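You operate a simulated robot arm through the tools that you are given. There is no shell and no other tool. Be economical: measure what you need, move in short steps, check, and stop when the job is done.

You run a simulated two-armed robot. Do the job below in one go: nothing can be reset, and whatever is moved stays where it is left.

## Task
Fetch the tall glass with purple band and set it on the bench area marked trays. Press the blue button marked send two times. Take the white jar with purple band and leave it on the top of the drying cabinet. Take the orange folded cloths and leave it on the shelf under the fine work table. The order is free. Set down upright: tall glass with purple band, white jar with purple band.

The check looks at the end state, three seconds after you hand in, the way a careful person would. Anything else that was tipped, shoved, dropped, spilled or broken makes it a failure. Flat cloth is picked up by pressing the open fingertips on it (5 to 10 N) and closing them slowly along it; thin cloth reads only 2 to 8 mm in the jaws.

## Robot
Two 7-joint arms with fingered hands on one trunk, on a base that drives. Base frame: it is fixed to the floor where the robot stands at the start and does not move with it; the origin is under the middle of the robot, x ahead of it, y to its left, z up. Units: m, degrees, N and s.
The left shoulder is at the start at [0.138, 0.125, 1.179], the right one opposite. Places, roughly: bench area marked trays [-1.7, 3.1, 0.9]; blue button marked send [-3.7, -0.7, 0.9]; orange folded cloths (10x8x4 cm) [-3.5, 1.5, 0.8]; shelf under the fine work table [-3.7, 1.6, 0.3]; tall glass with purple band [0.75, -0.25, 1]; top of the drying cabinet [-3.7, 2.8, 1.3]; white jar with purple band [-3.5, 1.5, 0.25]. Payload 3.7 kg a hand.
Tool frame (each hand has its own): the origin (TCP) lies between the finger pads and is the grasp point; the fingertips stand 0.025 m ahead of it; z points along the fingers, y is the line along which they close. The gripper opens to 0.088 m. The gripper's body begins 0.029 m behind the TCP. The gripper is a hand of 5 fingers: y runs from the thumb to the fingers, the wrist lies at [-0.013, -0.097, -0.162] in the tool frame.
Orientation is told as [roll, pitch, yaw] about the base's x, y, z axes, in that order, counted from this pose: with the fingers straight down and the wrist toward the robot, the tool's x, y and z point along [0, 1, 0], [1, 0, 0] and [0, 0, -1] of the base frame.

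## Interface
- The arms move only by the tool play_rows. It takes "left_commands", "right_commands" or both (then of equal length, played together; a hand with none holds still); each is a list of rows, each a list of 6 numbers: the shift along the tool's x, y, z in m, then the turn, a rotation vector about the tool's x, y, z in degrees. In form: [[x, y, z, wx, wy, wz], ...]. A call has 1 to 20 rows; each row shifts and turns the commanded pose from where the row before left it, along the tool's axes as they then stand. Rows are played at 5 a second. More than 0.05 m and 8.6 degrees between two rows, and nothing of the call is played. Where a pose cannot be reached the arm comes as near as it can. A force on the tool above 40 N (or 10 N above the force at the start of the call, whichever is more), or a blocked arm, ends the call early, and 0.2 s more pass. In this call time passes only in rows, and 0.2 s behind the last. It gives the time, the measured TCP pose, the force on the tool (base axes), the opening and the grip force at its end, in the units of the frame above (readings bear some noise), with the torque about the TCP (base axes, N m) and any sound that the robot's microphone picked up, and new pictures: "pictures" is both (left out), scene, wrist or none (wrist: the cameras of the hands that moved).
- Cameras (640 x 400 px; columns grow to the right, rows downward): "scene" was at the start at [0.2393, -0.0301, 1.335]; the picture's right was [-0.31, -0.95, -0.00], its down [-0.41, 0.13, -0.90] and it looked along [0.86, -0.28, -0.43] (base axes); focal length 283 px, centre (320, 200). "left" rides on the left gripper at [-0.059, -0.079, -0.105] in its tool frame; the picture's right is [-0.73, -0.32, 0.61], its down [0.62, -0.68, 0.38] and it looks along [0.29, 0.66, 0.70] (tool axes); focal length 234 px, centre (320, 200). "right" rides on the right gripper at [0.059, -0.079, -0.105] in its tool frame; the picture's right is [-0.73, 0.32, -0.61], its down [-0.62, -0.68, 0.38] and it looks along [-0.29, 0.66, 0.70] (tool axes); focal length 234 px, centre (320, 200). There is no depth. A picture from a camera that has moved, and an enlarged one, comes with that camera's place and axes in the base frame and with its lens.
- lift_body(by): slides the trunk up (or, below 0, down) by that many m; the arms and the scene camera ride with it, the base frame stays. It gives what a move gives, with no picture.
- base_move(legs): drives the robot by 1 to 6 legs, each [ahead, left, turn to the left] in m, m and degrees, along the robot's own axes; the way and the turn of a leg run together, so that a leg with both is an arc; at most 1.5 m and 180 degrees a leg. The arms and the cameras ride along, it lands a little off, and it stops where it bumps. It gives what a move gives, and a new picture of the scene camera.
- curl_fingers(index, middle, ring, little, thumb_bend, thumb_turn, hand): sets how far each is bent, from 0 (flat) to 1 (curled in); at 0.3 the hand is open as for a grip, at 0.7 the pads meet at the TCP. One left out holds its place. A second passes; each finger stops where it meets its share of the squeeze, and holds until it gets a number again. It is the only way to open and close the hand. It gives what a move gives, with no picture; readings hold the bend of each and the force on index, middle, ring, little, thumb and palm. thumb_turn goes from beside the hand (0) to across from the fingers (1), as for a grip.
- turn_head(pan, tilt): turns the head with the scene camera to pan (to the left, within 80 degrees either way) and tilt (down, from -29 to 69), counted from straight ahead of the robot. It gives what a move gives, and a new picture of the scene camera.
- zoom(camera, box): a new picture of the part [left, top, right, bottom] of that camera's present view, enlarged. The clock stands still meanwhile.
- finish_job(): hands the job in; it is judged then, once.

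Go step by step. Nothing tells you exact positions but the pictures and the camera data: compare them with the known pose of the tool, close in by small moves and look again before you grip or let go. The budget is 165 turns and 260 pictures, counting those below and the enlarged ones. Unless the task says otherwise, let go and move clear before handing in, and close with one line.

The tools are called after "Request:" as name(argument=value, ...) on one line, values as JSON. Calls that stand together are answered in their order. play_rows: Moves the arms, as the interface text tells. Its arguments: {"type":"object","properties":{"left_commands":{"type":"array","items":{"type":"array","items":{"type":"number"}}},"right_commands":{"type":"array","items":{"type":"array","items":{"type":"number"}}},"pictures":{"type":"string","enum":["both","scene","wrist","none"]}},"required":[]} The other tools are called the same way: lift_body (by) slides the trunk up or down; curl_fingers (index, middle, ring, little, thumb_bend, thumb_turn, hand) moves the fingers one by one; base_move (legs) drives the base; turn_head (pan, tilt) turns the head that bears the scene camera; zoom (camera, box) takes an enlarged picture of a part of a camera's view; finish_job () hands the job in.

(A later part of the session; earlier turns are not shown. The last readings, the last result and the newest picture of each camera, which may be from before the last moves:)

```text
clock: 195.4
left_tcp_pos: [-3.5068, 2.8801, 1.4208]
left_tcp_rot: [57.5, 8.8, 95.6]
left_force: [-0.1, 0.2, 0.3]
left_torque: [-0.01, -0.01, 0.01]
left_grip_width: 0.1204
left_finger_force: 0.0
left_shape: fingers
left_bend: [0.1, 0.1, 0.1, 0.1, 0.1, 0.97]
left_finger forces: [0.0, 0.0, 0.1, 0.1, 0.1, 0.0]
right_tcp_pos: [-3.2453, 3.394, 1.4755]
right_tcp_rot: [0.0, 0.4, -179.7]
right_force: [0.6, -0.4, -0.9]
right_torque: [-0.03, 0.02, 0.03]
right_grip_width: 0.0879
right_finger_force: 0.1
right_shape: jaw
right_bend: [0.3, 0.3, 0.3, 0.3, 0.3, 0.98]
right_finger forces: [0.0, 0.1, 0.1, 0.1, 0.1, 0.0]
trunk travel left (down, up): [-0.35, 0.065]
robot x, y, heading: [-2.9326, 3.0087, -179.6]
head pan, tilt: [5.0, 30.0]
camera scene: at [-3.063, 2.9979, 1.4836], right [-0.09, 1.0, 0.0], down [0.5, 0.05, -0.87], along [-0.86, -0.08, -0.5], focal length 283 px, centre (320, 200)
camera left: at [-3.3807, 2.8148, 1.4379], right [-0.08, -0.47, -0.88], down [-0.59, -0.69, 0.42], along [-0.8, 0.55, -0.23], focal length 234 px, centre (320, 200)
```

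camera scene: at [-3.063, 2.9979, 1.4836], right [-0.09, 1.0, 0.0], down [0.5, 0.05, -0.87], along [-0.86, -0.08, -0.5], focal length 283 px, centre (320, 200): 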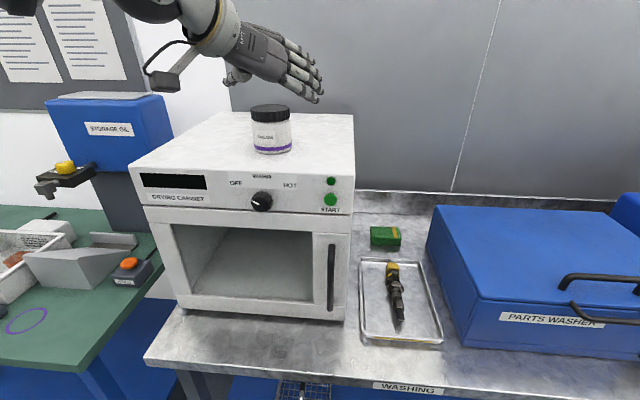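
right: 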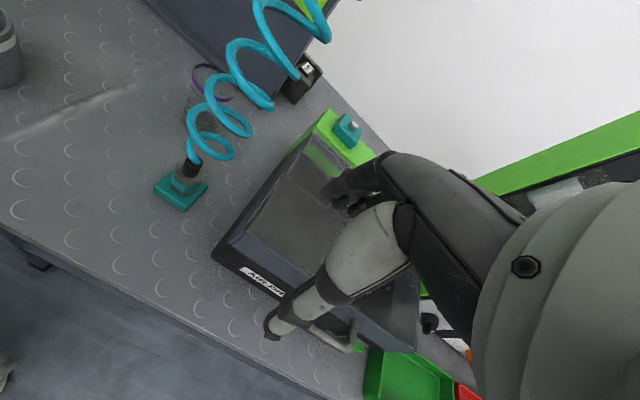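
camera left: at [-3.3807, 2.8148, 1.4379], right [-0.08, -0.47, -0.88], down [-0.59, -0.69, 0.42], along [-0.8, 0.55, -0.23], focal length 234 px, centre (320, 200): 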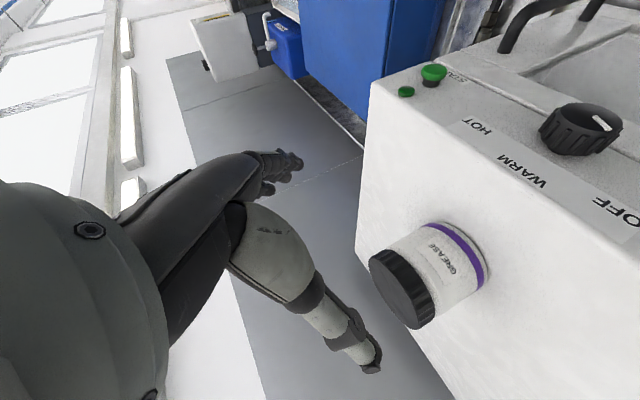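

The jar stands upright on the cabinet. I'll raise the hand, back out and drive back along the aisle to the SEND box.

Request:
play_rows(left_commands=[[0.02, 0, -0.035, 0, 0, 0], [0.02, 0, -0.035, 0, 0, 0]], pictures="none")

Request:
base_move(legs=[[-0.4, 0, 0], [0, 1.2, 0], [0, 1.2, 0], [0, 1.1, 0]])

Request:
lift_body(by=-0.1)

Request:
turn_head(pan=0, tilt=35)

```text
clock: 196.0
left_tcp_pos: [-3.472, 2.8912, 1.4889]
left_tcp_rot: [57.4, 8.6, 95.6]
left_force: [0.7, 0.9, 0.3]
left_torque: [0.0, -0.01, -0.05]
left_grip_width: 0.12
left_finger_force: 0.1
left_shape: fingers
left_bend: [0.1, 0.1, 0.1, 0.1, 0.1, 0.97]
left_finger forces: [0.0, 0.0, 0.0, 0.1, 0.0, 0.0]
right_tcp_pos: [-3.2479, 3.3929, 1.475]
right_tcp_rot: [0.0, 0.5, -179.7]
right_force: [0.0, 0.0, 0.3]
right_torque: [0.0, -0.01, 0.0]
right_grip_width: 0.088
right_finger_force: 0.1
right_shape: jaw
right_bend: [0.3, 0.3, 0.3, 0.3, 0.3, 0.98]
right_finger forces: [0.0, 0.0, 0.1, 0.0, 0.1, 0.0]
trunk travel left (down, up): [-0.35, 0.065]
robot x, y, heading: [-2.9315, 3.0079, -179.7]
head pan, tilt: [5.0, 30.0]
```

```text
clock: 215.2
left_tcp_pos: [-2.8769, -0.6467, 1.4889]
left_tcp_rot: [57.4, 8.6, 100.6]
left_force: [0.7, 0.5, -1.0]
left_torque: [-0.01, 0.01, -0.01]
left_grip_width: 0.1203
left_finger_force: 0.0
left_shape: fingers
left_bend: [0.1, 0.1, 0.1, 0.1, 0.1, 0.97]
left_finger forces: [0.1, 0.0, 0.1, 0.0, 0.0, 0.1]
right_tcp_pos: [-2.6955, -0.1264, 1.4732]
right_tcp_rot: [0.1, 0.6, -174.8]
right_force: [-0.5, 0.4, -0.8]
right_torque: [-0.02, 0.04, 0.0]
right_grip_width: 0.0878
right_finger_force: 0.1
right_shape: jaw
right_bend: [0.3, 0.3, 0.3, 0.3, 0.3, 0.98]
right_finger forces: [0.1, 0.0, 0.0, 0.0, 0.0, 0.0]
trunk travel left (down, up): [-0.35, 0.065]
robot x, y, heading: [-2.3463, -0.486, -174.8]
head pan, tilt: [5.0, 30.0]
camera scene: at [-2.4787, -0.5053, 1.4834], right [-0.18, 0.98, 0.0], down [0.49, 0.09, -0.87], along [-0.85, -0.15, -0.5], focal length 283 px, centre (320, 200)
```

scene: 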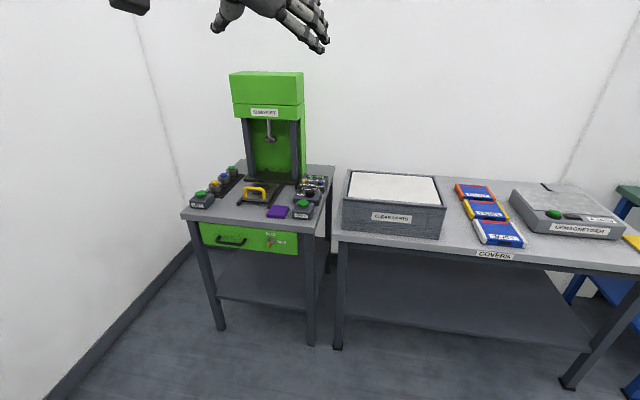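

```text
clock: 216.5
left_tcp_pos: [-2.8748, -0.6474, 1.3897]
left_tcp_rot: [57.6, 8.6, 100.6]
left_force: [-0.1, 0.0, -0.1]
left_torque: [0.05, 0.01, -0.01]
left_grip_width: 0.1201
left_finger_force: 0.0
left_shape: fingers
left_bend: [0.1, 0.1, 0.1, 0.1, 0.1, 0.97]
left_finger forces: [0.0, 0.0, 0.0, 0.0, 0.0, 0.0]
right_tcp_pos: [-2.6941, -0.128, 1.374]
right_tcp_rot: [-0.1, 0.4, -174.9]
right_force: [-0.6, -0.3, -0.1]
right_torque: [0.01, 0.03, 0.01]
right_grip_width: 0.0878
right_finger_force: 0.1
right_shape: jaw
right_bend: [0.3, 0.3, 0.3, 0.3, 0.3, 0.98]
right_finger forces: [0.1, 0.1, 0.0, 0.0, 0.0, 0.0]
trunk travel left (down, up): [-0.25, 0.165]
robot x, y, heading: [-2.3537, -0.4831, -174.3]
head pan, tilt: [5.0, 30.0]
```

```text
clock: 217.2
left_tcp_pos: [-2.8774, -0.6474, 1.3894]
left_tcp_rot: [57.4, 8.7, 100.6]
left_force: [1.3, 0.1, 0.9]
left_torque: [0.05, 0.0, -0.02]
left_grip_width: 0.1202
left_finger_force: 0.0
left_shape: fingers
left_bend: [0.1, 0.1, 0.1, 0.1, 0.1, 0.97]
left_finger forces: [0.0, 0.0, 0.1, 0.1, 0.0, 0.0]
right_tcp_pos: [-2.695, -0.1263, 1.3748]
right_tcp_rot: [0.0, 0.6, -174.9]
right_force: [-0.5, -0.2, 0.3]
right_torque: [0.04, 0.03, 0.03]
right_grip_width: 0.0875
right_finger_force: 0.0
right_shape: jaw
right_bend: [0.3, 0.3, 0.3, 0.3, 0.3, 0.98]
right_finger forces: [0.0, 0.1, 0.0, 0.0, 0.0, 0.0]
trunk travel left (down, up): [-0.25, 0.165]
robot x, y, heading: [-2.3479, -0.4863, -174.8]
head pan, tilt: [0.0, 35.0]
camera scene: at [-2.5359, -0.5026, 1.3728], right [-0.09, 1.0, 0.0], down [0.57, 0.05, -0.82], along [-0.82, -0.08, -0.57], focal length 283 px, centre (320, 200)
```

scene: 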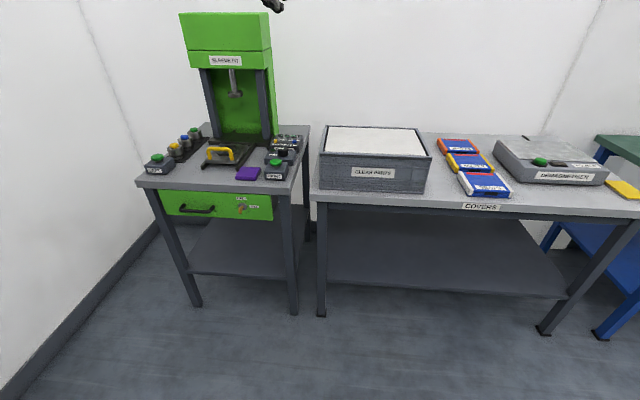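

I'm back in front of the press table. I'll re-orient the left hand to point down in free space, make a pointing index finger, and square the base.

Request:
play_rows(left_commands=[[0, 0, 0, -1.25, -8, 0], [0, 0, 0, -1.25, -8, 0], [0, 0, 0, -1.25, -8, 0], [0, 0, 0, -1.25, -8, 0], [0, 0, 0, -1.25, -8, 0], [0, 0, 0, -1.25, -8, 0], [0, 0, 0, -1.25, -8, 0], [0, 0, 0, 0, 0, -7.7], [0, 0, 0, 0, 0, -7.7], [0, 0, 0, 0, 0, -7.7], [0, 0, 0, 0, 0, -7.7], [0, 0, 0, 0, 0, -7.7], [0, 0, 0, 0, 0, -7.7], [0, 0, 0, 0, 0, -7.7], [0, 0, 0, 0, 0, -7.7], [0, 0, 0, 0, 0, -7.7], [0, 0, 0, 0, 0, -7.7], [0, 0, 0, 0, 0, -7.7]], pictures="none")

Request:
curl_fingers(hand="left", index=0.3, middle=1.0, ring=1.0, little=1.0, thumb_bend=0.0, thumb_turn=0.0)

Request:
base_move(legs=[[0.3, 0, -5.2]])

Request:
zoom(camera="left", box=[0, 0, 640, 400])

```text
clock: 221.0
left_tcp_pos: [-2.9229, -0.6643, 1.4016]
left_tcp_rot: [1.7, -0.1, 153.3]
left_force: [0.2, 1.0, -1.0]
left_torque: [-0.02, 0.0, 0.01]
left_grip_width: 0.12
left_finger_force: 0.2
left_shape: fingers
left_bend: [0.1, 0.1, 0.1, 0.1, 0.1, 0.97]
left_finger forces: [0.1, 0.0, 0.0, 0.0, 0.0, 0.0]
left hand out of reach, approached as far as the arm can: row 14, 15, 16, 17, 18
right_tcp_pos: [-2.6951, -0.1264, 1.3746]
right_tcp_rot: [0.0, 0.6, -174.9]
right_force: [-0.1, 0.6, 0.4]
right_torque: [0.01, 0.0, -0.02]
right_grip_width: 0.0876
right_finger_force: 0.1
right_shape: jaw
right_bend: [0.3, 0.3, 0.3, 0.3, 0.3, 0.98]
right_finger forces: [0.0, 0.1, 0.0, 0.1, 0.0, 0.0]
trunk travel left (down, up): [-0.25, 0.165]
robot x, y, heading: [-2.3513, -0.484, -174.9]
head pan, tilt: [0.0, 35.0]
```

```text
clock: 222.0
left_tcp_pos: [-2.9231, -0.664, 1.4017]
left_tcp_rot: [1.7, -0.1, 153.1]
left_force: [-0.1, 0.4, 0.1]
left_torque: [0.04, 0.0, -0.01]
left_grip_width: 0.13
left_finger_force: 0.1
left_shape: fingers
left_bend: [0.3, 1.0, 1.0, 1.0, 0.0, 0.0]
left_finger forces: [0.0, 0.0, 0.0, 0.0, 0.0, 0.0]
right_tcp_pos: [-2.6955, -0.1267, 1.3748]
right_tcp_rot: [0.1, 0.5, -174.8]
right_force: [0.2, 0.5, 0.7]
right_torque: [-0.01, -0.01, -0.01]
right_grip_width: 0.0879
right_finger_force: 0.1
right_shape: jaw
right_bend: [0.3, 0.3, 0.3, 0.3, 0.3, 0.98]
right_finger forces: [0.0, 0.0, 0.0, 0.0, 0.0, 0.0]
trunk travel left (down, up): [-0.25, 0.165]
robot x, y, heading: [-2.3479, -0.4853, -174.7]
head pan, tilt: [0.0, 35.0]
```

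```text
clock: 224.0
left_tcp_pos: [-3.2347, -0.6217, 1.4008]
left_tcp_rot: [1.6, 0.0, 147.8]
left_force: [-0.4, 0.2, -0.3]
left_torque: [-0.01, 0.0, 0.0]
left_grip_width: 0.1301
left_finger_force: 0.1
left_shape: fingers
left_bend: [0.3, 1.0, 1.0, 1.0, 0.0, 0.0]
left_finger forces: [0.0, 0.0, 0.0, 0.0, 0.0, 0.0]
right_tcp_pos: [-2.9556, -0.1087, 1.3753]
right_tcp_rot: [0.0, 0.6, 179.9]
right_force: [0.9, 0.0, -1.0]
right_torque: [-0.01, -0.02, 0.03]
right_grip_width: 0.0881
right_finger_force: 0.1
right_shape: jaw
right_bend: [0.3, 0.3, 0.3, 0.3, 0.3, 0.98]
right_finger forces: [0.0, 0.1, 0.1, 0.1, 0.0, 0.1]
trunk travel left (down, up): [-0.25, 0.165]
robot x, y, heading: [-2.6444, -0.4986, 179.9]
head pan, tilt: [0.0, 35.0]
camera scene: at [-2.8317, -0.4983, 1.3729], right [0.0, 1.0, 0.0], down [0.57, 0.0, -0.82], along [-0.82, 0.0, -0.57], focal length 283 px, centre (320, 200)
```

scene: 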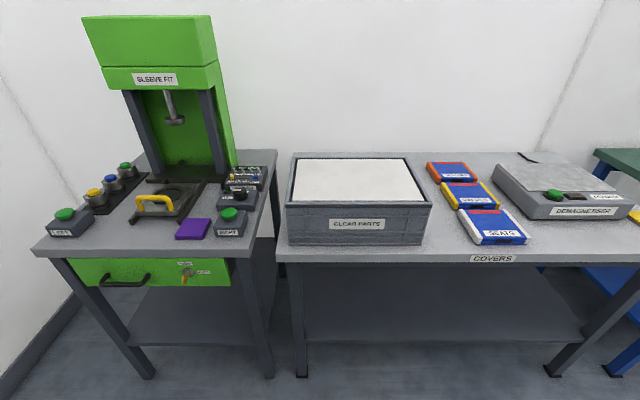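

```text
1.00 times, centred on (320, 200) of left (not enlarged: the box is as wide or as high as the picture)
camera zoom: at [-3.1331, -0.6128, 1.5043], right [0.65, 0.43, -0.63], down [0.24, -0.9, -0.37], along [-0.72, 0.09, -0.69], focal length 234 px, centre (320, 200)
```

zoom: 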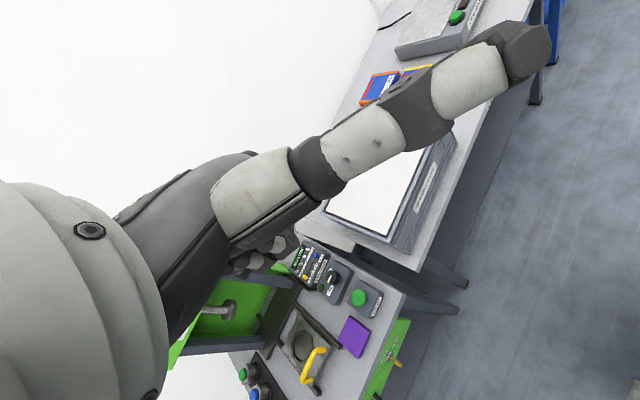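

The thumb sticks out sideways; I'll curl it in. I'll also zoom on the SEND box to triangulate it.

Request:
curl_fingers(hand="left", thumb_bend=1.0, index=0.2)

Request:
zoom(camera="left", box=[0, 0, 640, 400])

Request:
zoom(camera="scene", box=[195, 140, 295, 240])

```text
clock: 225.0
left_tcp_pos: [-3.2326, -0.6216, 1.4023]
left_tcp_rot: [1.5, 0.0, 147.8]
left_force: [0.6, -0.4, 0.5]
left_torque: [-0.04, -0.04, -0.01]
left_grip_width: 0.0404
left_finger_force: 0.1
left_shape: fingers
left_bend: [0.2, 1.0, 1.0, 1.0, 1.0, 0.0]
left_finger forces: [0.0, 0.0, 0.0, 0.0, 0.0, 0.0]
right_tcp_pos: [-2.954, -0.1087, 1.3746]
right_tcp_rot: [0.0, 0.6, 180.0]
right_force: [-0.1, 0.1, -0.4]
right_torque: [0.03, 0.01, -0.01]
right_grip_width: 0.0877
right_finger_force: 0.1
right_shape: jaw
right_bend: [0.3, 0.3, 0.3, 0.3, 0.3, 0.98]
right_finger forces: [0.0, 0.0, 0.1, 0.0, 0.0, 0.0]
trunk travel left (down, up): [-0.25, 0.165]
robot x, y, heading: [-2.6435, -0.4983, 179.9]
head pan, tilt: [0.0, 35.0]
```

```text
1.00 times, centred on (320, 200) of left (not enlarged: the box is as wide or as high as the picture)
camera zoom: at [-3.133, -0.6129, 1.5042], right [0.65, 0.43, -0.63], down [0.24, -0.9, -0.37], along [-0.72, 0.09, -0.69], focal length 234 px, centre (320, 200)
```

zoom: 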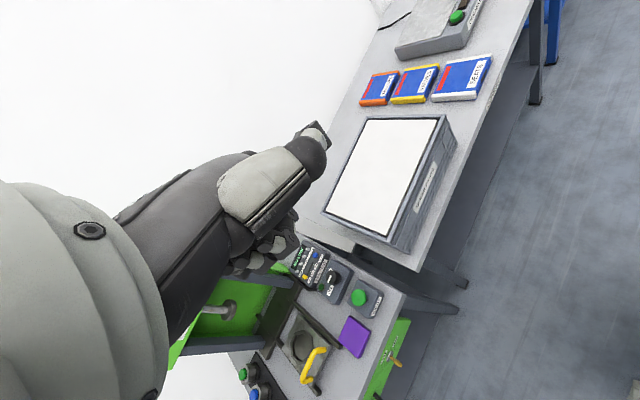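

```text
4.00 times, centred on (245, 190) of scene
camera zoom: at [-2.8316, -0.4983, 1.3728], right [0.0, 1.0, 0.0], down [0.57, 0.0, -0.82], along [-0.82, 0.0, -0.57], focal length 1132 px, centre (620, 240)
```

zoom: 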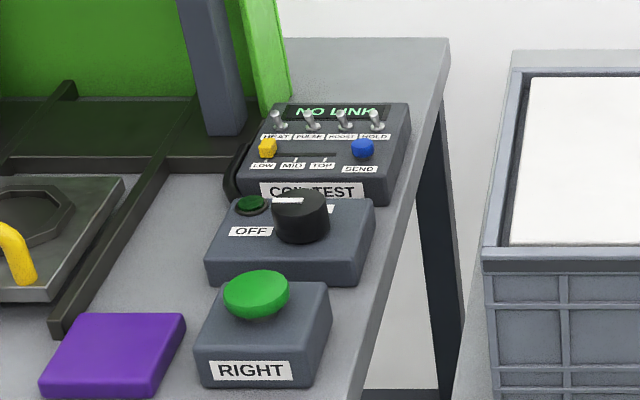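

The SEND button is near (-3.68, -0.72, 0.88). The right hand's index lies on the side away from the press, so I'll use the right hand: retract the left, shape the right index.

Request:
play_rows(left_commands=[[-0.022, -0.0354, 0, 0, 0, 0], [-0.022, -0.0354, 0, 0, 0, 0], [-0.022, -0.0354, 0, 0, 0, 0], [-0.022, -0.0354, 0, 0, 0, 0], [-0.022, -0.0354, 0, 0, 0, 0]], pictures="none")

Request:
curl_fingers(hand="right", index=0.15, middle=1.0, ring=1.0, little=1.0, thumb_bend=1.0, thumb_turn=0.0)

Request:
base_move(legs=[[0, 0.4, 0]])

Request:
zoom(camera="right", box=[0, 0, 640, 400])

```text
clock: 226.2
left_tcp_pos: [-3.2326, -0.6222, 1.4014]
left_tcp_rot: [1.6, 0.0, 147.8]
left_force: [0.4, -0.4, 0.3]
left_torque: [-0.01, 0.0, 0.01]
left_grip_width: 0.0408
left_finger_force: 0.0
left_shape: fingers
left_bend: [0.2, 1.0, 1.0, 1.0, 1.0, 0.0]
left_finger forces: [0.0, 0.0, 0.0, 0.0, 0.0, 0.0]
left hand out of reach, approached as far as the arm can: row 1, 2, 3, 4, 5
right_tcp_pos: [-2.9554, -0.1081, 1.3752]
right_tcp_rot: [0.0, 0.6, 179.9]
right_force: [-0.6, -0.3, 0.1]
right_torque: [0.0, 0.02, -0.01]
right_grip_width: 0.0877
right_finger_force: 0.0
right_shape: jaw
right_bend: [0.3, 0.3, 0.3, 0.3, 0.3, 0.98]
right_finger forces: [0.1, 0.0, 0.1, 0.1, 0.0, 0.0]
trunk travel left (down, up): [-0.25, 0.165]
robot x, y, heading: [-2.6452, -0.5011, 180.1]
head pan, tilt: [0.0, 35.0]
```

```text
clock: 227.2
left_tcp_pos: [-3.2326, -0.6225, 1.4018]
left_tcp_rot: [1.7, 0.0, 147.9]
left_force: [-0.2, -0.1, 0.6]
left_torque: [0.02, -0.01, -0.01]
left_grip_width: 0.0406
left_finger_force: 0.1
left_shape: fingers
left_bend: [0.2, 1.0, 1.0, 1.0, 1.0, 0.0]
left_finger forces: [0.1, 0.0, 0.1, 0.0, 0.0, 0.0]
right_tcp_pos: [-2.9552, -0.1083, 1.3745]
right_tcp_rot: [0.0, 0.6, 179.9]
right_force: [0.2, -0.4, 0.4]
right_torque: [0.0, -0.02, 0.01]
right_grip_width: 0.0403
right_finger_force: 0.0
right_shape: fingers
right_bend: [0.15, 1.0, 1.0, 1.0, 1.0, 0.0]
right_finger forces: [0.1, 0.0, 0.0, 0.1, 0.0, 0.0]
trunk travel left (down, up): [-0.25, 0.165]
robot x, y, heading: [-2.6468, -0.4962, 179.9]
head pan, tilt: [0.0, 35.0]
```

```text
clock: 229.7
left_tcp_pos: [-3.2317, -1.0336, 1.4013]
left_tcp_rot: [1.7, -0.1, 148.2]
left_force: [0.3, 0.7, 0.0]
left_torque: [0.06, -0.04, -0.03]
left_grip_width: 0.0404
left_finger_force: 0.0
left_shape: fingers
left_bend: [0.2, 1.0, 1.0, 1.0, 1.0, 0.0]
left_finger forces: [0.0, 0.0, 0.0, 0.0, 0.1, 0.0]
right_tcp_pos: [-2.9567, -0.5195, 1.3733]
right_tcp_rot: [0.0, 0.6, -179.8]
right_force: [-1.0, -0.3, -0.4]
right_torque: [0.03, 0.02, -0.01]
right_grip_width: 0.0404
right_finger_force: 0.1
right_shape: fingers
right_bend: [0.15, 1.0, 1.0, 1.0, 1.0, 0.0]
right_finger forces: [0.0, 0.0, 0.0, 0.0, 0.0, 0.1]
trunk travel left (down, up): [-0.25, 0.165]
robot x, y, heading: [-2.6442, -0.9044, -179.9]
head pan, tilt: [0.0, 35.0]
camera scene: at [-2.8309, -0.9077, 1.3728], right [0.0, 1.0, 0.0], down [0.57, 0.0, -0.82], along [-0.82, 0.0, -0.57], focal length 283 px, centre (320, 200)
```

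scene: 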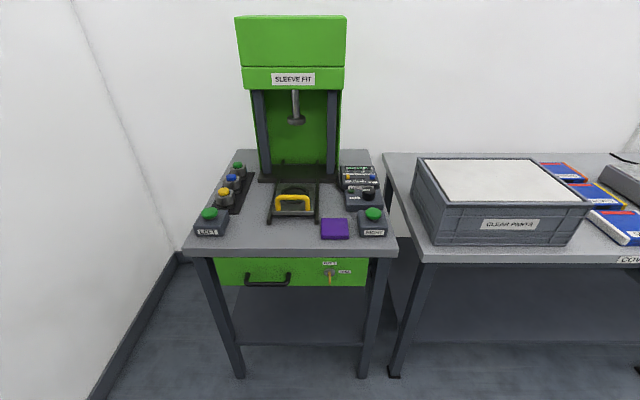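

```text
1.00 times, centred on (320, 200) of right (not enlarged: the box is as wide or as high as the picture)
camera zoom: at [-2.8783, -0.5769, 1.4801], right [-0.33, 0.72, 0.6], down [0.68, 0.63, -0.38], along [-0.65, 0.29, -0.7], focal length 234 px, centre (320, 200)
```

zoom: 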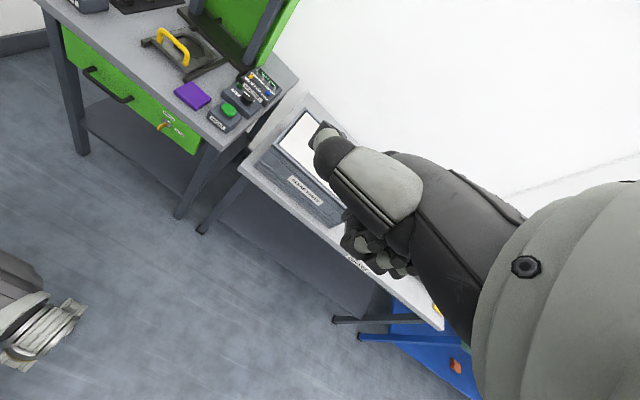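

The left wrist is at a joint limit; I'll undo its yaw and raise it. I'll also tuck the right thumb across the palm and look again.

Request:
play_rows(left_commands=[[0, 0, 0, 0, 0, 8], [0, 0, 0, 0, 0, 8], [0, 0, 0, 0, 0, 8], [0, 0, 0, 0, 0, 8], [0, 0, 0, 0, 0, 8], [0, -0.0, -0.03, 0, 0, 0], [0, -0.0, -0.03, 0, 0, 0], [0, -0.0, -0.03, 0, 0, 0]], pictures="none")

Request:
curl_fingers(hand="right", thumb_turn=1.0, thumb_bend=1.0)

Request:
zoom(camera="right", box=[160, 50, 480, 250])

```text
clock: 231.5
left_tcp_pos: [-3.2285, -1.0305, 1.4919]
left_tcp_rot: [1.2, 1.1, 108.1]
left_force: [-0.1, -0.3, 0.1]
left_torque: [0.0, 0.02, 0.01]
left_grip_width: 0.0405
left_finger_force: 0.1
left_shape: fingers
left_bend: [0.2, 1.0, 1.0, 1.0, 1.0, 0.0]
left_finger forces: [0.0, 0.1, 0.1, 0.1, 0.1, 0.0]
right_tcp_pos: [-2.9569, -0.5177, 1.3741]
right_tcp_rot: [0.0, 0.6, -179.8]
right_force: [-0.6, -0.9, 0.0]
right_torque: [0.05, -0.08, 0.01]
right_grip_width: 0.0403
right_finger_force: 0.1
right_shape: fingers
right_bend: [0.15, 1.0, 1.0, 1.0, 1.0, 0.0]
right_finger forces: [0.1, 0.0, 0.0, 0.0, 0.0, 0.0]
trunk travel left (down, up): [-0.25, 0.165]
robot x, y, heading: [-2.6442, -0.9045, -179.7]
head pan, tilt: [0.0, 35.0]
```

```text
clock: 232.5
left_tcp_pos: [-3.2269, -1.0326, 1.4914]
left_tcp_rot: [1.2, 1.1, 108.2]
left_force: [-0.1, 0.4, -0.4]
left_torque: [-0.01, 0.02, 0.02]
left_grip_width: 0.0405
left_finger_force: 0.0
left_shape: fingers
left_bend: [0.2, 1.0, 1.0, 1.0, 1.0, 0.0]
left_finger forces: [0.0, 0.1, 0.0, 0.1, 0.0, 0.1]
right_tcp_pos: [-2.9553, -0.5183, 1.3749]
right_tcp_rot: [0.0, 0.6, -179.9]
right_force: [0.6, -0.4, -0.7]
right_torque: [0.0, -0.02, 0.02]
right_grip_width: 0.0272
right_finger_force: 0.0
right_shape: fingers
right_bend: [0.15, 1.0, 1.0, 1.0, 1.0, 1.0]
right_finger forces: [0.1, 0.0, 0.1, 0.0, 0.0, 0.0]
trunk travel left (down, up): [-0.25, 0.165]
robot x, y, heading: [-2.6439, -0.9026, -180.1]
head pan, tilt: [0.0, 35.0]
```

```text
2.00 times, centred on (320, 150) of right
camera zoom: at [-2.8783, -0.5764, 1.4799], right [-0.33, 0.72, 0.6], down [0.68, 0.63, -0.38], along [-0.65, 0.29, -0.7], focal length 468 px, centre (320, 300)
```

zoom: 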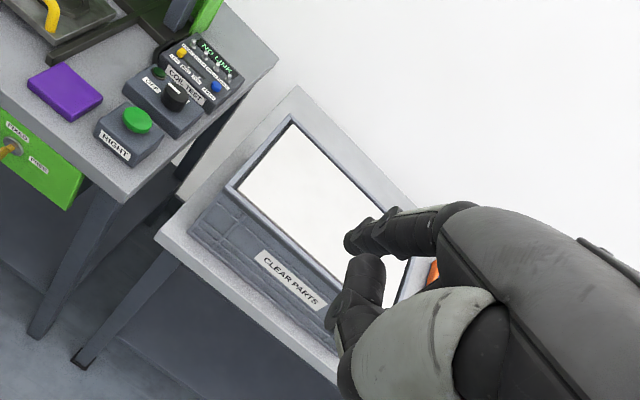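

I need to know exactly where the index fingertip is. I'll look at the right hand with the head camera.

Request:
turn_head(pan=-62, tilt=12)

```text
clock: 233.9
left_tcp_pos: [-3.2271, -1.0314, 1.4909]
left_tcp_rot: [1.2, 1.0, 108.2]
left_force: [0.0, 0.0, 0.0]
left_torque: [0.05, 0.0, -0.01]
left_grip_width: 0.0406
left_finger_force: 0.1
left_shape: fingers
left_bend: [0.2, 1.0, 1.0, 1.0, 1.0, 0.0]
left_finger forces: [0.0, 0.0, 0.0, 0.0, 0.0, 0.0]
right_tcp_pos: [-2.9583, -0.5189, 1.3745]
right_tcp_rot: [0.0, 0.6, -179.8]
right_force: [0.1, 0.2, -0.3]
right_torque: [0.01, 0.0, 0.0]
right_grip_width: 0.027
right_finger_force: 0.1
right_shape: fingers
right_bend: [0.15, 1.0, 1.0, 1.0, 1.0, 1.0]
right_finger forces: [0.0, 0.0, 0.0, 0.1, 0.0, 0.0]
trunk travel left (down, up): [-0.25, 0.165]
robot x, y, heading: [-2.6425, -0.8977, -179.4]
head pan, tilt: [-62.0, 12.0]
camera scene: at [-2.787, -0.8248, 1.4096], right [0.88, 0.47, 0.0], down [0.1, -0.18, -0.98], along [-0.46, 0.86, -0.21], focal length 283 px, centre (320, 200)
```

scene: 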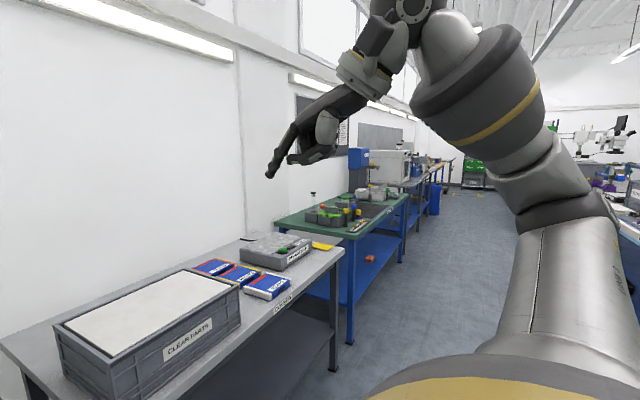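

Request:
zoom(camera="scene", box=[240, 50, 400, 200])

```text
2.67 times, centred on (320, 125) of scene
camera zoom: at [-2.787, -0.8248, 1.4096], right [0.88, 0.47, 0.0], down [0.1, -0.18, -0.98], along [-0.46, 0.86, -0.21], focal length 754 px, centre (320, 400)
```

zoom: 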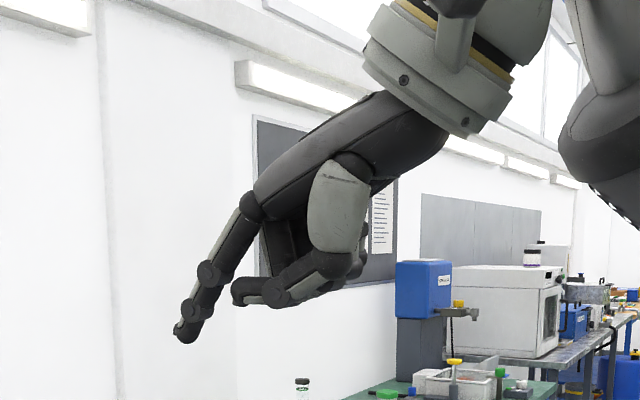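

The index tip is the lowest point of the right hand, roughly 5 cm ahead and 3 cm inward of the TCP. I'll drive up to the table and bring that tip above the button.

Request:
base_move(legs=[[0.31, 0, 0]])

Request:
turn_head(pan=-10, tilt=42)

Request:
zoom(camera="scene", box=[250, 100, 410, 200])

```text
clock: 235.9
left_tcp_pos: [-3.5366, -1.0414, 1.4915]
left_tcp_rot: [1.2, 1.0, 108.7]
left_force: [0.3, -0.4, -0.1]
left_torque: [0.0, 0.0, -0.02]
left_grip_width: 0.0403
left_finger_force: 0.1
left_shape: fingers
left_bend: [0.2, 1.0, 1.0, 1.0, 1.0, 0.0]
left_finger forces: [0.1, 0.0, 0.0, 0.0, 0.0, 0.0]
right_tcp_pos: [-3.2696, -0.524, 1.3738]
right_tcp_rot: [0.0, 0.5, -179.2]
right_force: [0.0, -0.3, -0.2]
right_torque: [0.03, 0.02, 0.02]
right_grip_width: 0.0275
right_finger_force: 0.0
right_shape: fingers
right_bend: [0.15, 1.0, 1.0, 1.0, 1.0, 1.0]
right_finger forces: [0.0, 0.0, 0.0, 0.0, 0.0, 0.1]
trunk travel left (down, up): [-0.25, 0.165]
robot x, y, heading: [-2.9562, -0.9063, -179.4]
head pan, tilt: [-62.0, 12.0]
camera scene: at [-3.0976, -0.8291, 1.4098], right [0.88, 0.48, 0.0], down [0.1, -0.18, -0.98], along [-0.47, 0.86, -0.21], focal length 283 px, centre (320, 200)
```

scene: 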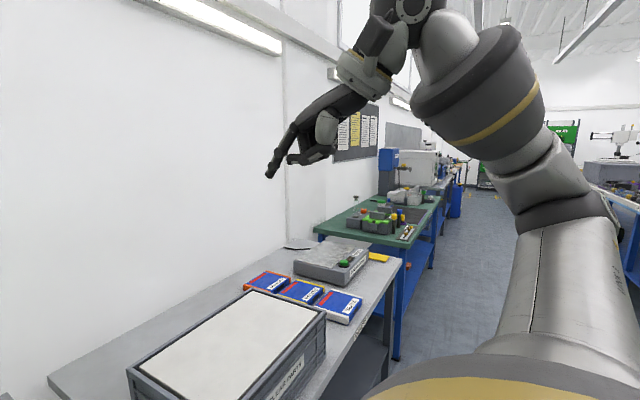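

```text
clock: 237.2
left_tcp_pos: [-3.5364, -1.0421, 1.4927]
left_tcp_rot: [1.3, 1.0, 108.7]
left_force: [0.4, -0.5, -0.9]
left_torque: [0.01, 0.0, 0.01]
left_grip_width: 0.0402
left_finger_force: 0.0
left_shape: fingers
left_bend: [0.2, 1.0, 1.0, 1.0, 1.0, 0.0]
left_finger forces: [0.0, 0.0, 0.0, 0.1, 0.1, 0.1]
right_tcp_pos: [-3.2703, -0.5246, 1.3741]
right_tcp_rot: [0.0, 0.5, -179.2]
right_force: [0.7, -0.2, 0.9]
right_torque: [-0.02, -0.01, 0.06]
right_grip_width: 0.0274
right_finger_force: 0.2
right_shape: fingers
right_bend: [0.15, 1.0, 1.0, 1.0, 1.0, 1.0]
right_finger forces: [0.0, 0.0, 0.0, 0.0, 0.1, 0.1]
trunk travel left (down, up): [-0.25, 0.165]
robot x, y, heading: [-2.9547, -0.9081, -179.5]
head pan, tilt: [-10.0, 42.0]
camera scene: at [-3.1351, -0.8974, 1.3623], right [0.16, 0.99, 0.0], down [0.66, -0.11, -0.74], along [-0.73, 0.12, -0.67], focal length 283 px, centre (320, 200)
```

scene: 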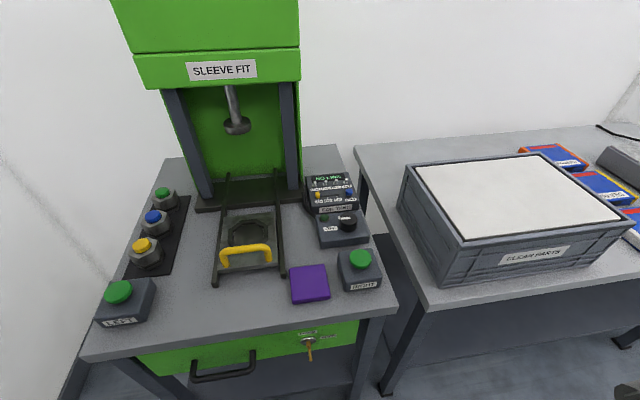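

```text
4.00 times, centred on (330, 150) of scene
camera zoom: at [-3.1351, -0.8974, 1.3623], right [0.16, 0.99, 0.0], down [0.66, -0.11, -0.74], along [-0.73, 0.12, -0.67], focal length 1132 px, centre (280, 400)
```

zoom: 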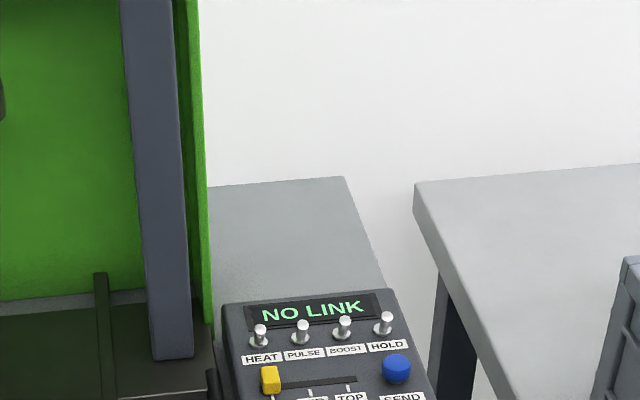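

The button triangulates to (-3.695, -0.7255, 0.868). I'll move the right hand over it high up, then come partway down.

Request:
play_rows(right_commands=[[0.0171, 0.0378, 0, 0, 0, 0], [0.0171, 0.0378, 0, 0, 0, 0], [0.0171, 0.0378, 0, 0, 0, 0], [0.0171, 0.0378, 0, 0, 0, 0], [0.0171, 0.0378, 0, 0, 0, 0], [0.0171, 0.0378, 0, 0, 0, 0], [0.0171, 0.0378, 0, 0, 0, 0], [0.0171, 0.0378, 0, 0, 0, 0], [0.0171, 0.0378, 0, 0, 0, 0], [0.0171, 0.0378, 0, 0, 0, 0], [0, 0, 0.04, 0, 0, 0], [0, 0, 0.04, 0, 0, 0], [0, 0, 0.04, 0, 0, 0], [0, 0, 0.04, 0, 0, 0], [0, 0, 0.04, 0, 0, 0], [0, 0, 0.04, 0, 0, 0], [0, 0, 0.04, 0, 0, 0], [0, 0, 0.04, 0, 0, 0]], pictures="both")

Request:
zoom(camera="scene", box=[270, 120, 430, 220])

```text
clock: 241.0
left_tcp_pos: [-3.5374, -1.0401, 1.49]
left_tcp_rot: [1.2, 1.0, 108.7]
left_force: [-0.1, -0.3, 0.2]
left_torque: [0.02, -0.01, 0.0]
left_grip_width: 0.0404
left_finger_force: 0.1
left_shape: fingers
left_bend: [0.2, 1.0, 1.0, 1.0, 1.0, 0.0]
left_finger forces: [0.0, 0.0, 0.0, 0.1, 0.0, 0.0]
right_tcp_pos: [-3.633, -0.6959, 1.0498]
right_tcp_rot: [0.1, 0.6, -179.2]
right_force: [-0.1, -0.2, -0.3]
right_torque: [0.0, 0.01, 0.01]
right_grip_width: 0.0272
right_finger_force: 0.0
right_shape: fingers
right_bend: [0.15, 1.0, 1.0, 1.0, 1.0, 1.0]
right_finger forces: [0.0, 0.0, 0.0, 0.1, 0.1, 0.1]
right hand out of reach, approached as far as the arm can: row 10
trunk travel left (down, up): [-0.25, 0.165]
robot x, y, heading: [-2.9534, -0.9105, -179.6]
head pan, tilt: [-10.0, 42.0]
camera scene: at [-3.1358, -0.8973, 1.3621], right [0.16, 0.99, 0.0], down [0.66, -0.11, -0.74], along [-0.73, 0.12, -0.67], focal length 283 px, centre (320, 200)
camera right: at [-3.5547, -0.7527, 1.1552], right [-0.34, 0.72, 0.6], down [0.68, 0.63, -0.38], along [-0.65, 0.28, -0.7], focal length 234 px, centre (320, 200)
```

scene: 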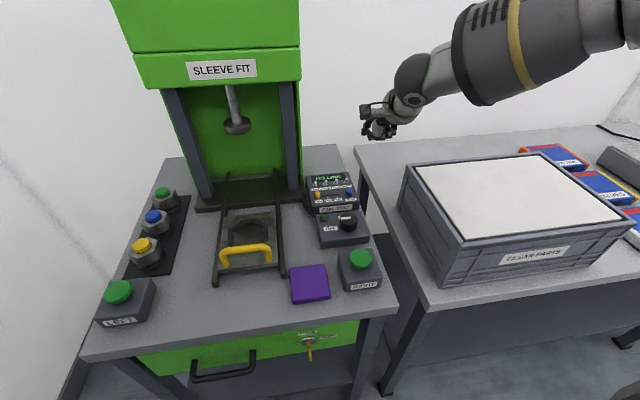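
right: 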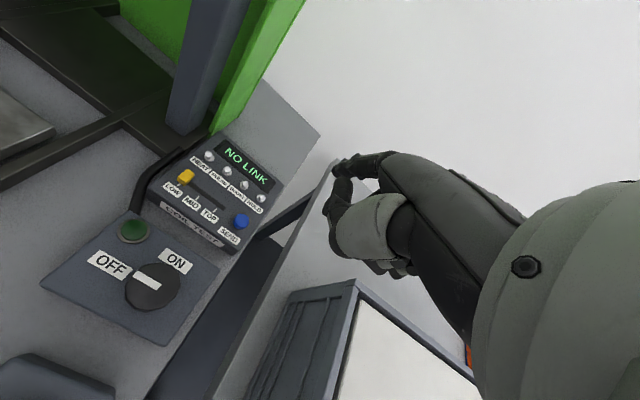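

```text
4.00 times, centred on (350, 170) of scene
camera zoom: at [-3.1358, -0.8973, 1.3621], right [0.16, 0.99, 0.0], down [0.66, -0.11, -0.74], along [-0.73, 0.12, -0.67], focal length 1132 px, centre (200, 320)
```

zoom: 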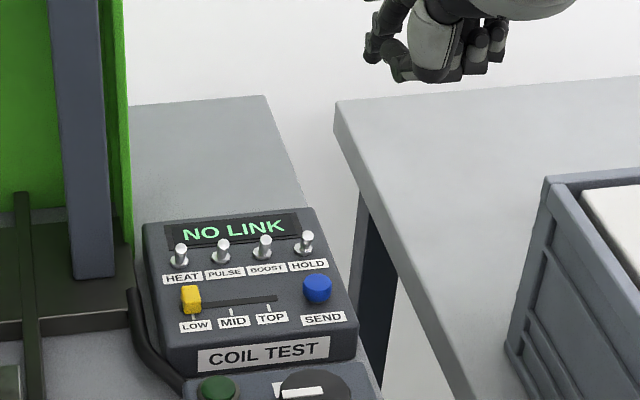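

The wrist camera confirms the button at (-3.697, -0.7245). The fingertip needs 1.8 cm toward the press; then I'll descend to about 4 cm above it.

Request:
play_rows(right_commands=[[0.0176, 0, 0.02, 0, 0, 0], [0, 0, 0.035, 0, 0, 0], [0, 0, 0.035, 0, 0, 0], [0, 0, 0.03, 0, 0, 0]], pictures="wrist")

Request:
zoom(camera="scene", box=[270, 120, 430, 220])

```text
clock: 242.0
left_tcp_pos: [-3.5366, -1.0409, 1.4905]
left_tcp_rot: [1.2, 1.0, 108.7]
left_force: [-0.4, -0.1, 0.3]
left_torque: [0.0, -0.02, -0.01]
left_grip_width: 0.0404
left_finger_force: 0.0
left_shape: fingers
left_bend: [0.2, 1.0, 1.0, 1.0, 1.0, 0.0]
left_finger forces: [0.1, 0.0, 0.1, 0.0, 0.1, 0.1]
right_tcp_pos: [-3.6317, -0.7104, 0.929]
right_tcp_rot: [0.0, 0.7, -179.2]
right_force: [-0.5, 0.5, -0.5]
right_torque: [0.01, 0.0, -0.01]
right_grip_width: 0.0272
right_finger_force: 0.1
right_shape: fingers
right_bend: [0.15, 1.0, 1.0, 1.0, 1.0, 1.0]
right_finger forces: [0.0, 0.0, 0.0, 0.0, 0.0, 0.1]
trunk travel left (down, up): [-0.25, 0.165]
robot x, y, heading: [-2.9515, -0.9045, -179.0]
head pan, tilt: [-10.0, 42.0]
camera right: at [-3.5527, -0.7675, 1.0336], right [-0.34, 0.72, 0.6], down [0.68, 0.63, -0.38], along [-0.65, 0.28, -0.7], focal length 234 px, centre (320, 200)
```

right: 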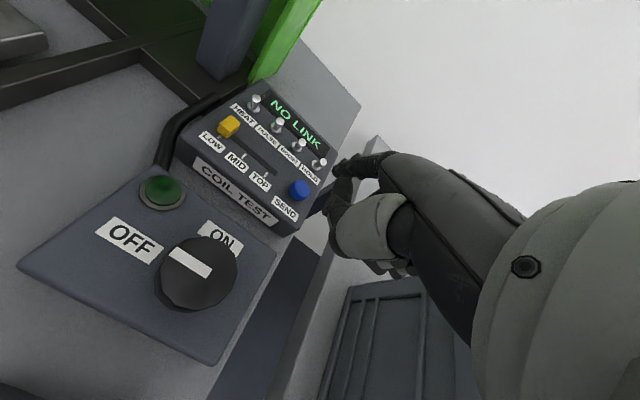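

```text
4.00 times, centred on (350, 170) of scene
camera zoom: at [-3.1359, -0.8971, 1.3621], right [0.16, 0.99, 0.0], down [0.66, -0.11, -0.74], along [-0.73, 0.12, -0.67], focal length 1132 px, centre (200, 320)
```

zoom: 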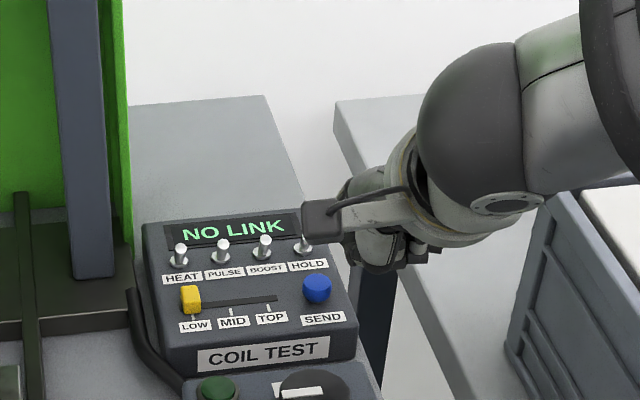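

The projected fingertip lands within a few millimetres of SEND. I'll apply a small correction and descend 3 cm.

Request:
play_rows(right_commands=[[0.004, 0.004, 0.015, 0, 0, 0], [0, 0, 0.015, 0, 0, 0]], pictures="wrist")

Request:
zoom(camera="right", box=[220, 110, 420, 235])

Request:
zoom(camera="scene", box=[290, 140, 410, 215])

```text
clock: 242.6
left_tcp_pos: [-3.5357, -1.0407, 1.4916]
left_tcp_rot: [1.3, 1.0, 108.7]
left_force: [-0.2, 0.9, 0.3]
left_torque: [0.0, -0.01, 0.0]
left_grip_width: 0.0403
left_finger_force: 0.0
left_shape: fingers
left_bend: [0.2, 1.0, 1.0, 1.0, 1.0, 0.0]
left_finger forces: [0.0, 0.0, 0.0, 0.0, 0.0, 0.0]
right_tcp_pos: [-3.6228, -0.7066, 0.9123]
right_tcp_rot: [-0.1, 0.5, -179.1]
right_force: [0.0, -1.7, 0.2]
right_torque: [-0.04, 0.01, -0.01]
right_grip_width: 0.0272
right_finger_force: 0.0
right_shape: fingers
right_bend: [0.15, 1.0, 1.0, 1.0, 1.0, 1.0]
right_finger forces: [0.1, 0.0, 0.0, 0.0, 0.0, 0.1]
right hand out of reach, approached as far as the arm can: row 1, 2
trunk travel left (down, up): [-0.25, 0.165]
robot x, y, heading: [-2.9525, -0.9082, -179.0]
head pan, tilt: [-10.0, 42.0]
camera right: at [-3.5432, -0.763, 1.0177], right [-0.34, 0.72, 0.6], down [0.68, 0.63, -0.38], along [-0.65, 0.28, -0.7], focal length 234 px, centre (320, 200)
```

right: 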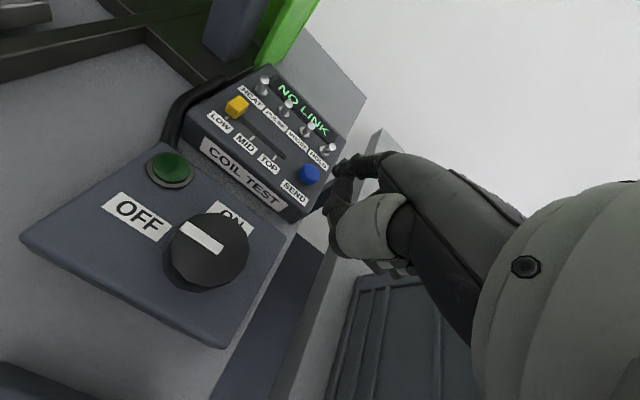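

```text
3.20 times, centred on (320, 172) of right
camera zoom: at [-3.5432, -0.763, 1.0177], right [-0.34, 0.72, 0.6], down [0.68, 0.63, -0.38], along [-0.65, 0.28, -0.7], focal length 749 px, centre (320, 288)
```

zoom: 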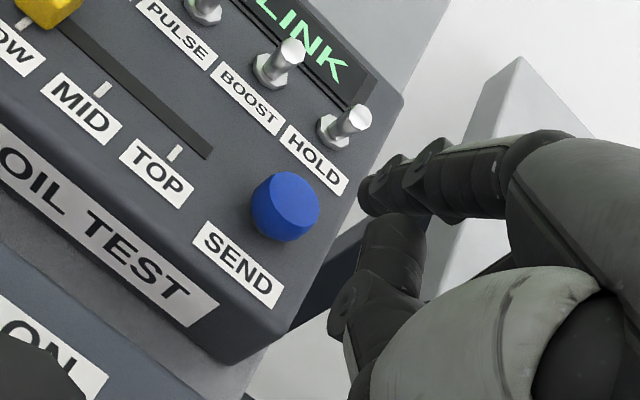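

```text
5.33 times, centred on (350, 178) of scene
camera zoom: at [-3.1349, -0.8974, 1.3623], right [0.16, 0.99, 0.0], down [0.66, -0.11, -0.74], along [-0.73, 0.12, -0.67], focal length 1509 px, centre (160, 320)
```

zoom: 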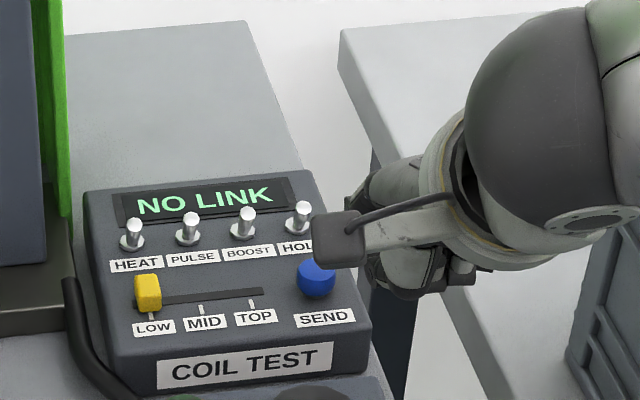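

The arm is at its reach limit. I'll lift a little, move the base 5 cm closer, and re-approach.

Request:
play_rows(right_commands=[[0, -0.02, -0.03, 0, 0, 0], [0, -0.02, -0.03, 0, 0, 0]], pictures="none")

Request:
base_move(legs=[[0.06, 0, -1]])

Request:
lift_body(by=-0.05)

Request:
zoom(camera="right", box=[160, 80, 480, 280])

```text
clock: 243.2
left_tcp_pos: [-3.5356, -1.0414, 1.4918]
left_tcp_rot: [1.3, 1.0, 108.7]
left_force: [-0.8, 0.0, -0.1]
left_torque: [0.0, 0.0, -0.03]
left_grip_width: 0.0403
left_finger_force: 0.1
left_shape: fingers
left_bend: [0.2, 1.0, 1.0, 1.0, 1.0, 0.0]
left_finger forces: [0.1, 0.0, 0.0, 0.0, 0.1, 0.0]
right_tcp_pos: [-3.5797, -0.7071, 0.9746]
right_tcp_rot: [0.0, 0.6, -179.2]
right_force: [-1.0, 0.4, 0.1]
right_torque: [0.0, 0.0, 0.04]
right_grip_width: 0.0271
right_finger_force: 0.1
right_shape: fingers
right_bend: [0.15, 1.0, 1.0, 1.0, 1.0, 1.0]
right_finger forces: [0.0, 0.0, 0.0, 0.0, 0.1, 0.0]
trunk travel left (down, up): [-0.25, 0.165]
robot x, y, heading: [-2.9505, -0.9086, -179.3]
head pan, tilt: [-10.0, 42.0]
```

```text
clock: 244.1
left_tcp_pos: [-3.599, -1.031, 1.4915]
left_tcp_rot: [1.2, 1.0, 107.6]
left_force: [-0.2, -0.6, -0.1]
left_torque: [0.01, -0.05, 0.03]
left_grip_width: 0.0404
left_finger_force: 0.1
left_shape: fingers
left_bend: [0.2, 1.0, 1.0, 1.0, 1.0, 0.0]
left_finger forces: [0.0, 0.1, 0.0, 0.0, 0.1, 0.0]
right_tcp_pos: [-3.6375, -0.6952, 0.9735]
right_tcp_rot: [0.0, 0.6, 179.8]
right_force: [-0.6, 0.7, -0.3]
right_torque: [0.0, -0.02, 0.0]
right_grip_width: 0.0274
right_finger_force: 0.1
right_shape: fingers
right_bend: [0.15, 1.0, 1.0, 1.0, 1.0, 1.0]
right_finger forces: [0.0, 0.1, 0.0, 0.1, 0.0, 0.1]
trunk travel left (down, up): [-0.25, 0.165]
robot x, y, heading: [-3.0126, -0.9066, 180.1]
head pan, tilt: [-10.0, 42.0]
camera scene: at [-3.1944, -0.8945, 1.3623], right [0.18, 0.98, 0.0], down [0.66, -0.12, -0.74], along [-0.73, 0.13, -0.67], focal length 283 px, centre (320, 200)
```

scene: 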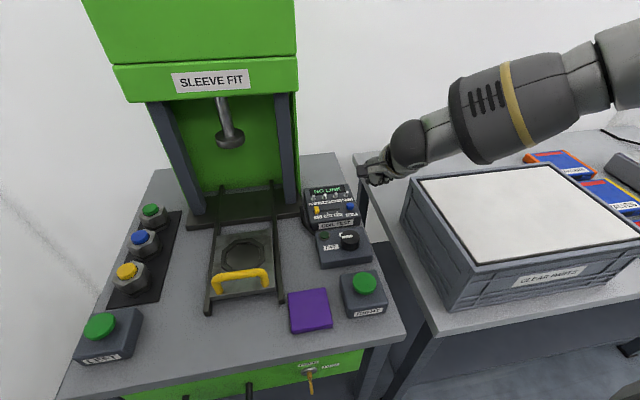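

```text
clock: 245.1
left_tcp_pos: [-3.5961, -1.0312, 1.4428]
left_tcp_rot: [1.5, 0.9, 107.7]
left_force: [0.0, -0.2, 0.4]
left_torque: [0.02, 0.02, -0.02]
left_grip_width: 0.0404
left_finger_force: 0.0
left_shape: fingers
left_bend: [0.2, 1.0, 1.0, 1.0, 1.0, 0.0]
left_finger forces: [0.0, 0.0, 0.1, 0.0, 0.0, 0.0]
right_tcp_pos: [-3.6372, -0.6963, 0.9261]
right_tcp_rot: [0.0, 0.4, 179.9]
right_force: [0.5, 0.7, 0.7]
right_torque: [0.02, 0.01, 0.0]
right_grip_width: 0.027
right_finger_force: 0.0
right_shape: fingers
right_bend: [0.15, 1.0, 1.0, 1.0, 1.0, 1.0]
right_finger forces: [0.0, 0.1, 0.0, 0.1, 0.0, 0.0]
trunk travel left (down, up): [-0.2, 0.215]
robot x, y, heading: [-3.0112, -0.9115, 180.0]
head pan, tilt: [-10.0, 42.0]
```

```text
2.00 times, centred on (320, 180) of right
camera zoom: at [-3.558, -0.7548, 1.0306], right [-0.32, 0.73, 0.61], down [0.69, 0.62, -0.38], along [-0.65, 0.29, -0.7], focal length 468 px, centre (320, 240)
```

zoom: 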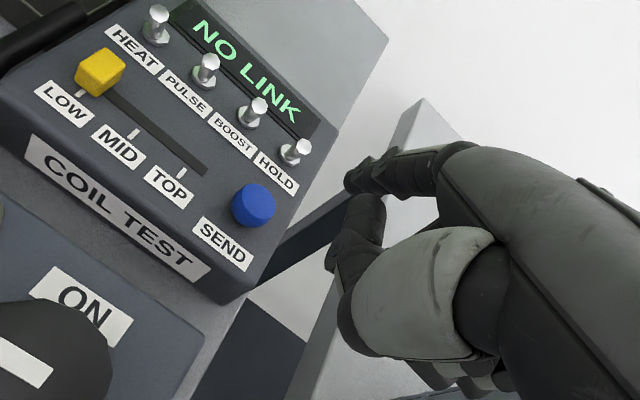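

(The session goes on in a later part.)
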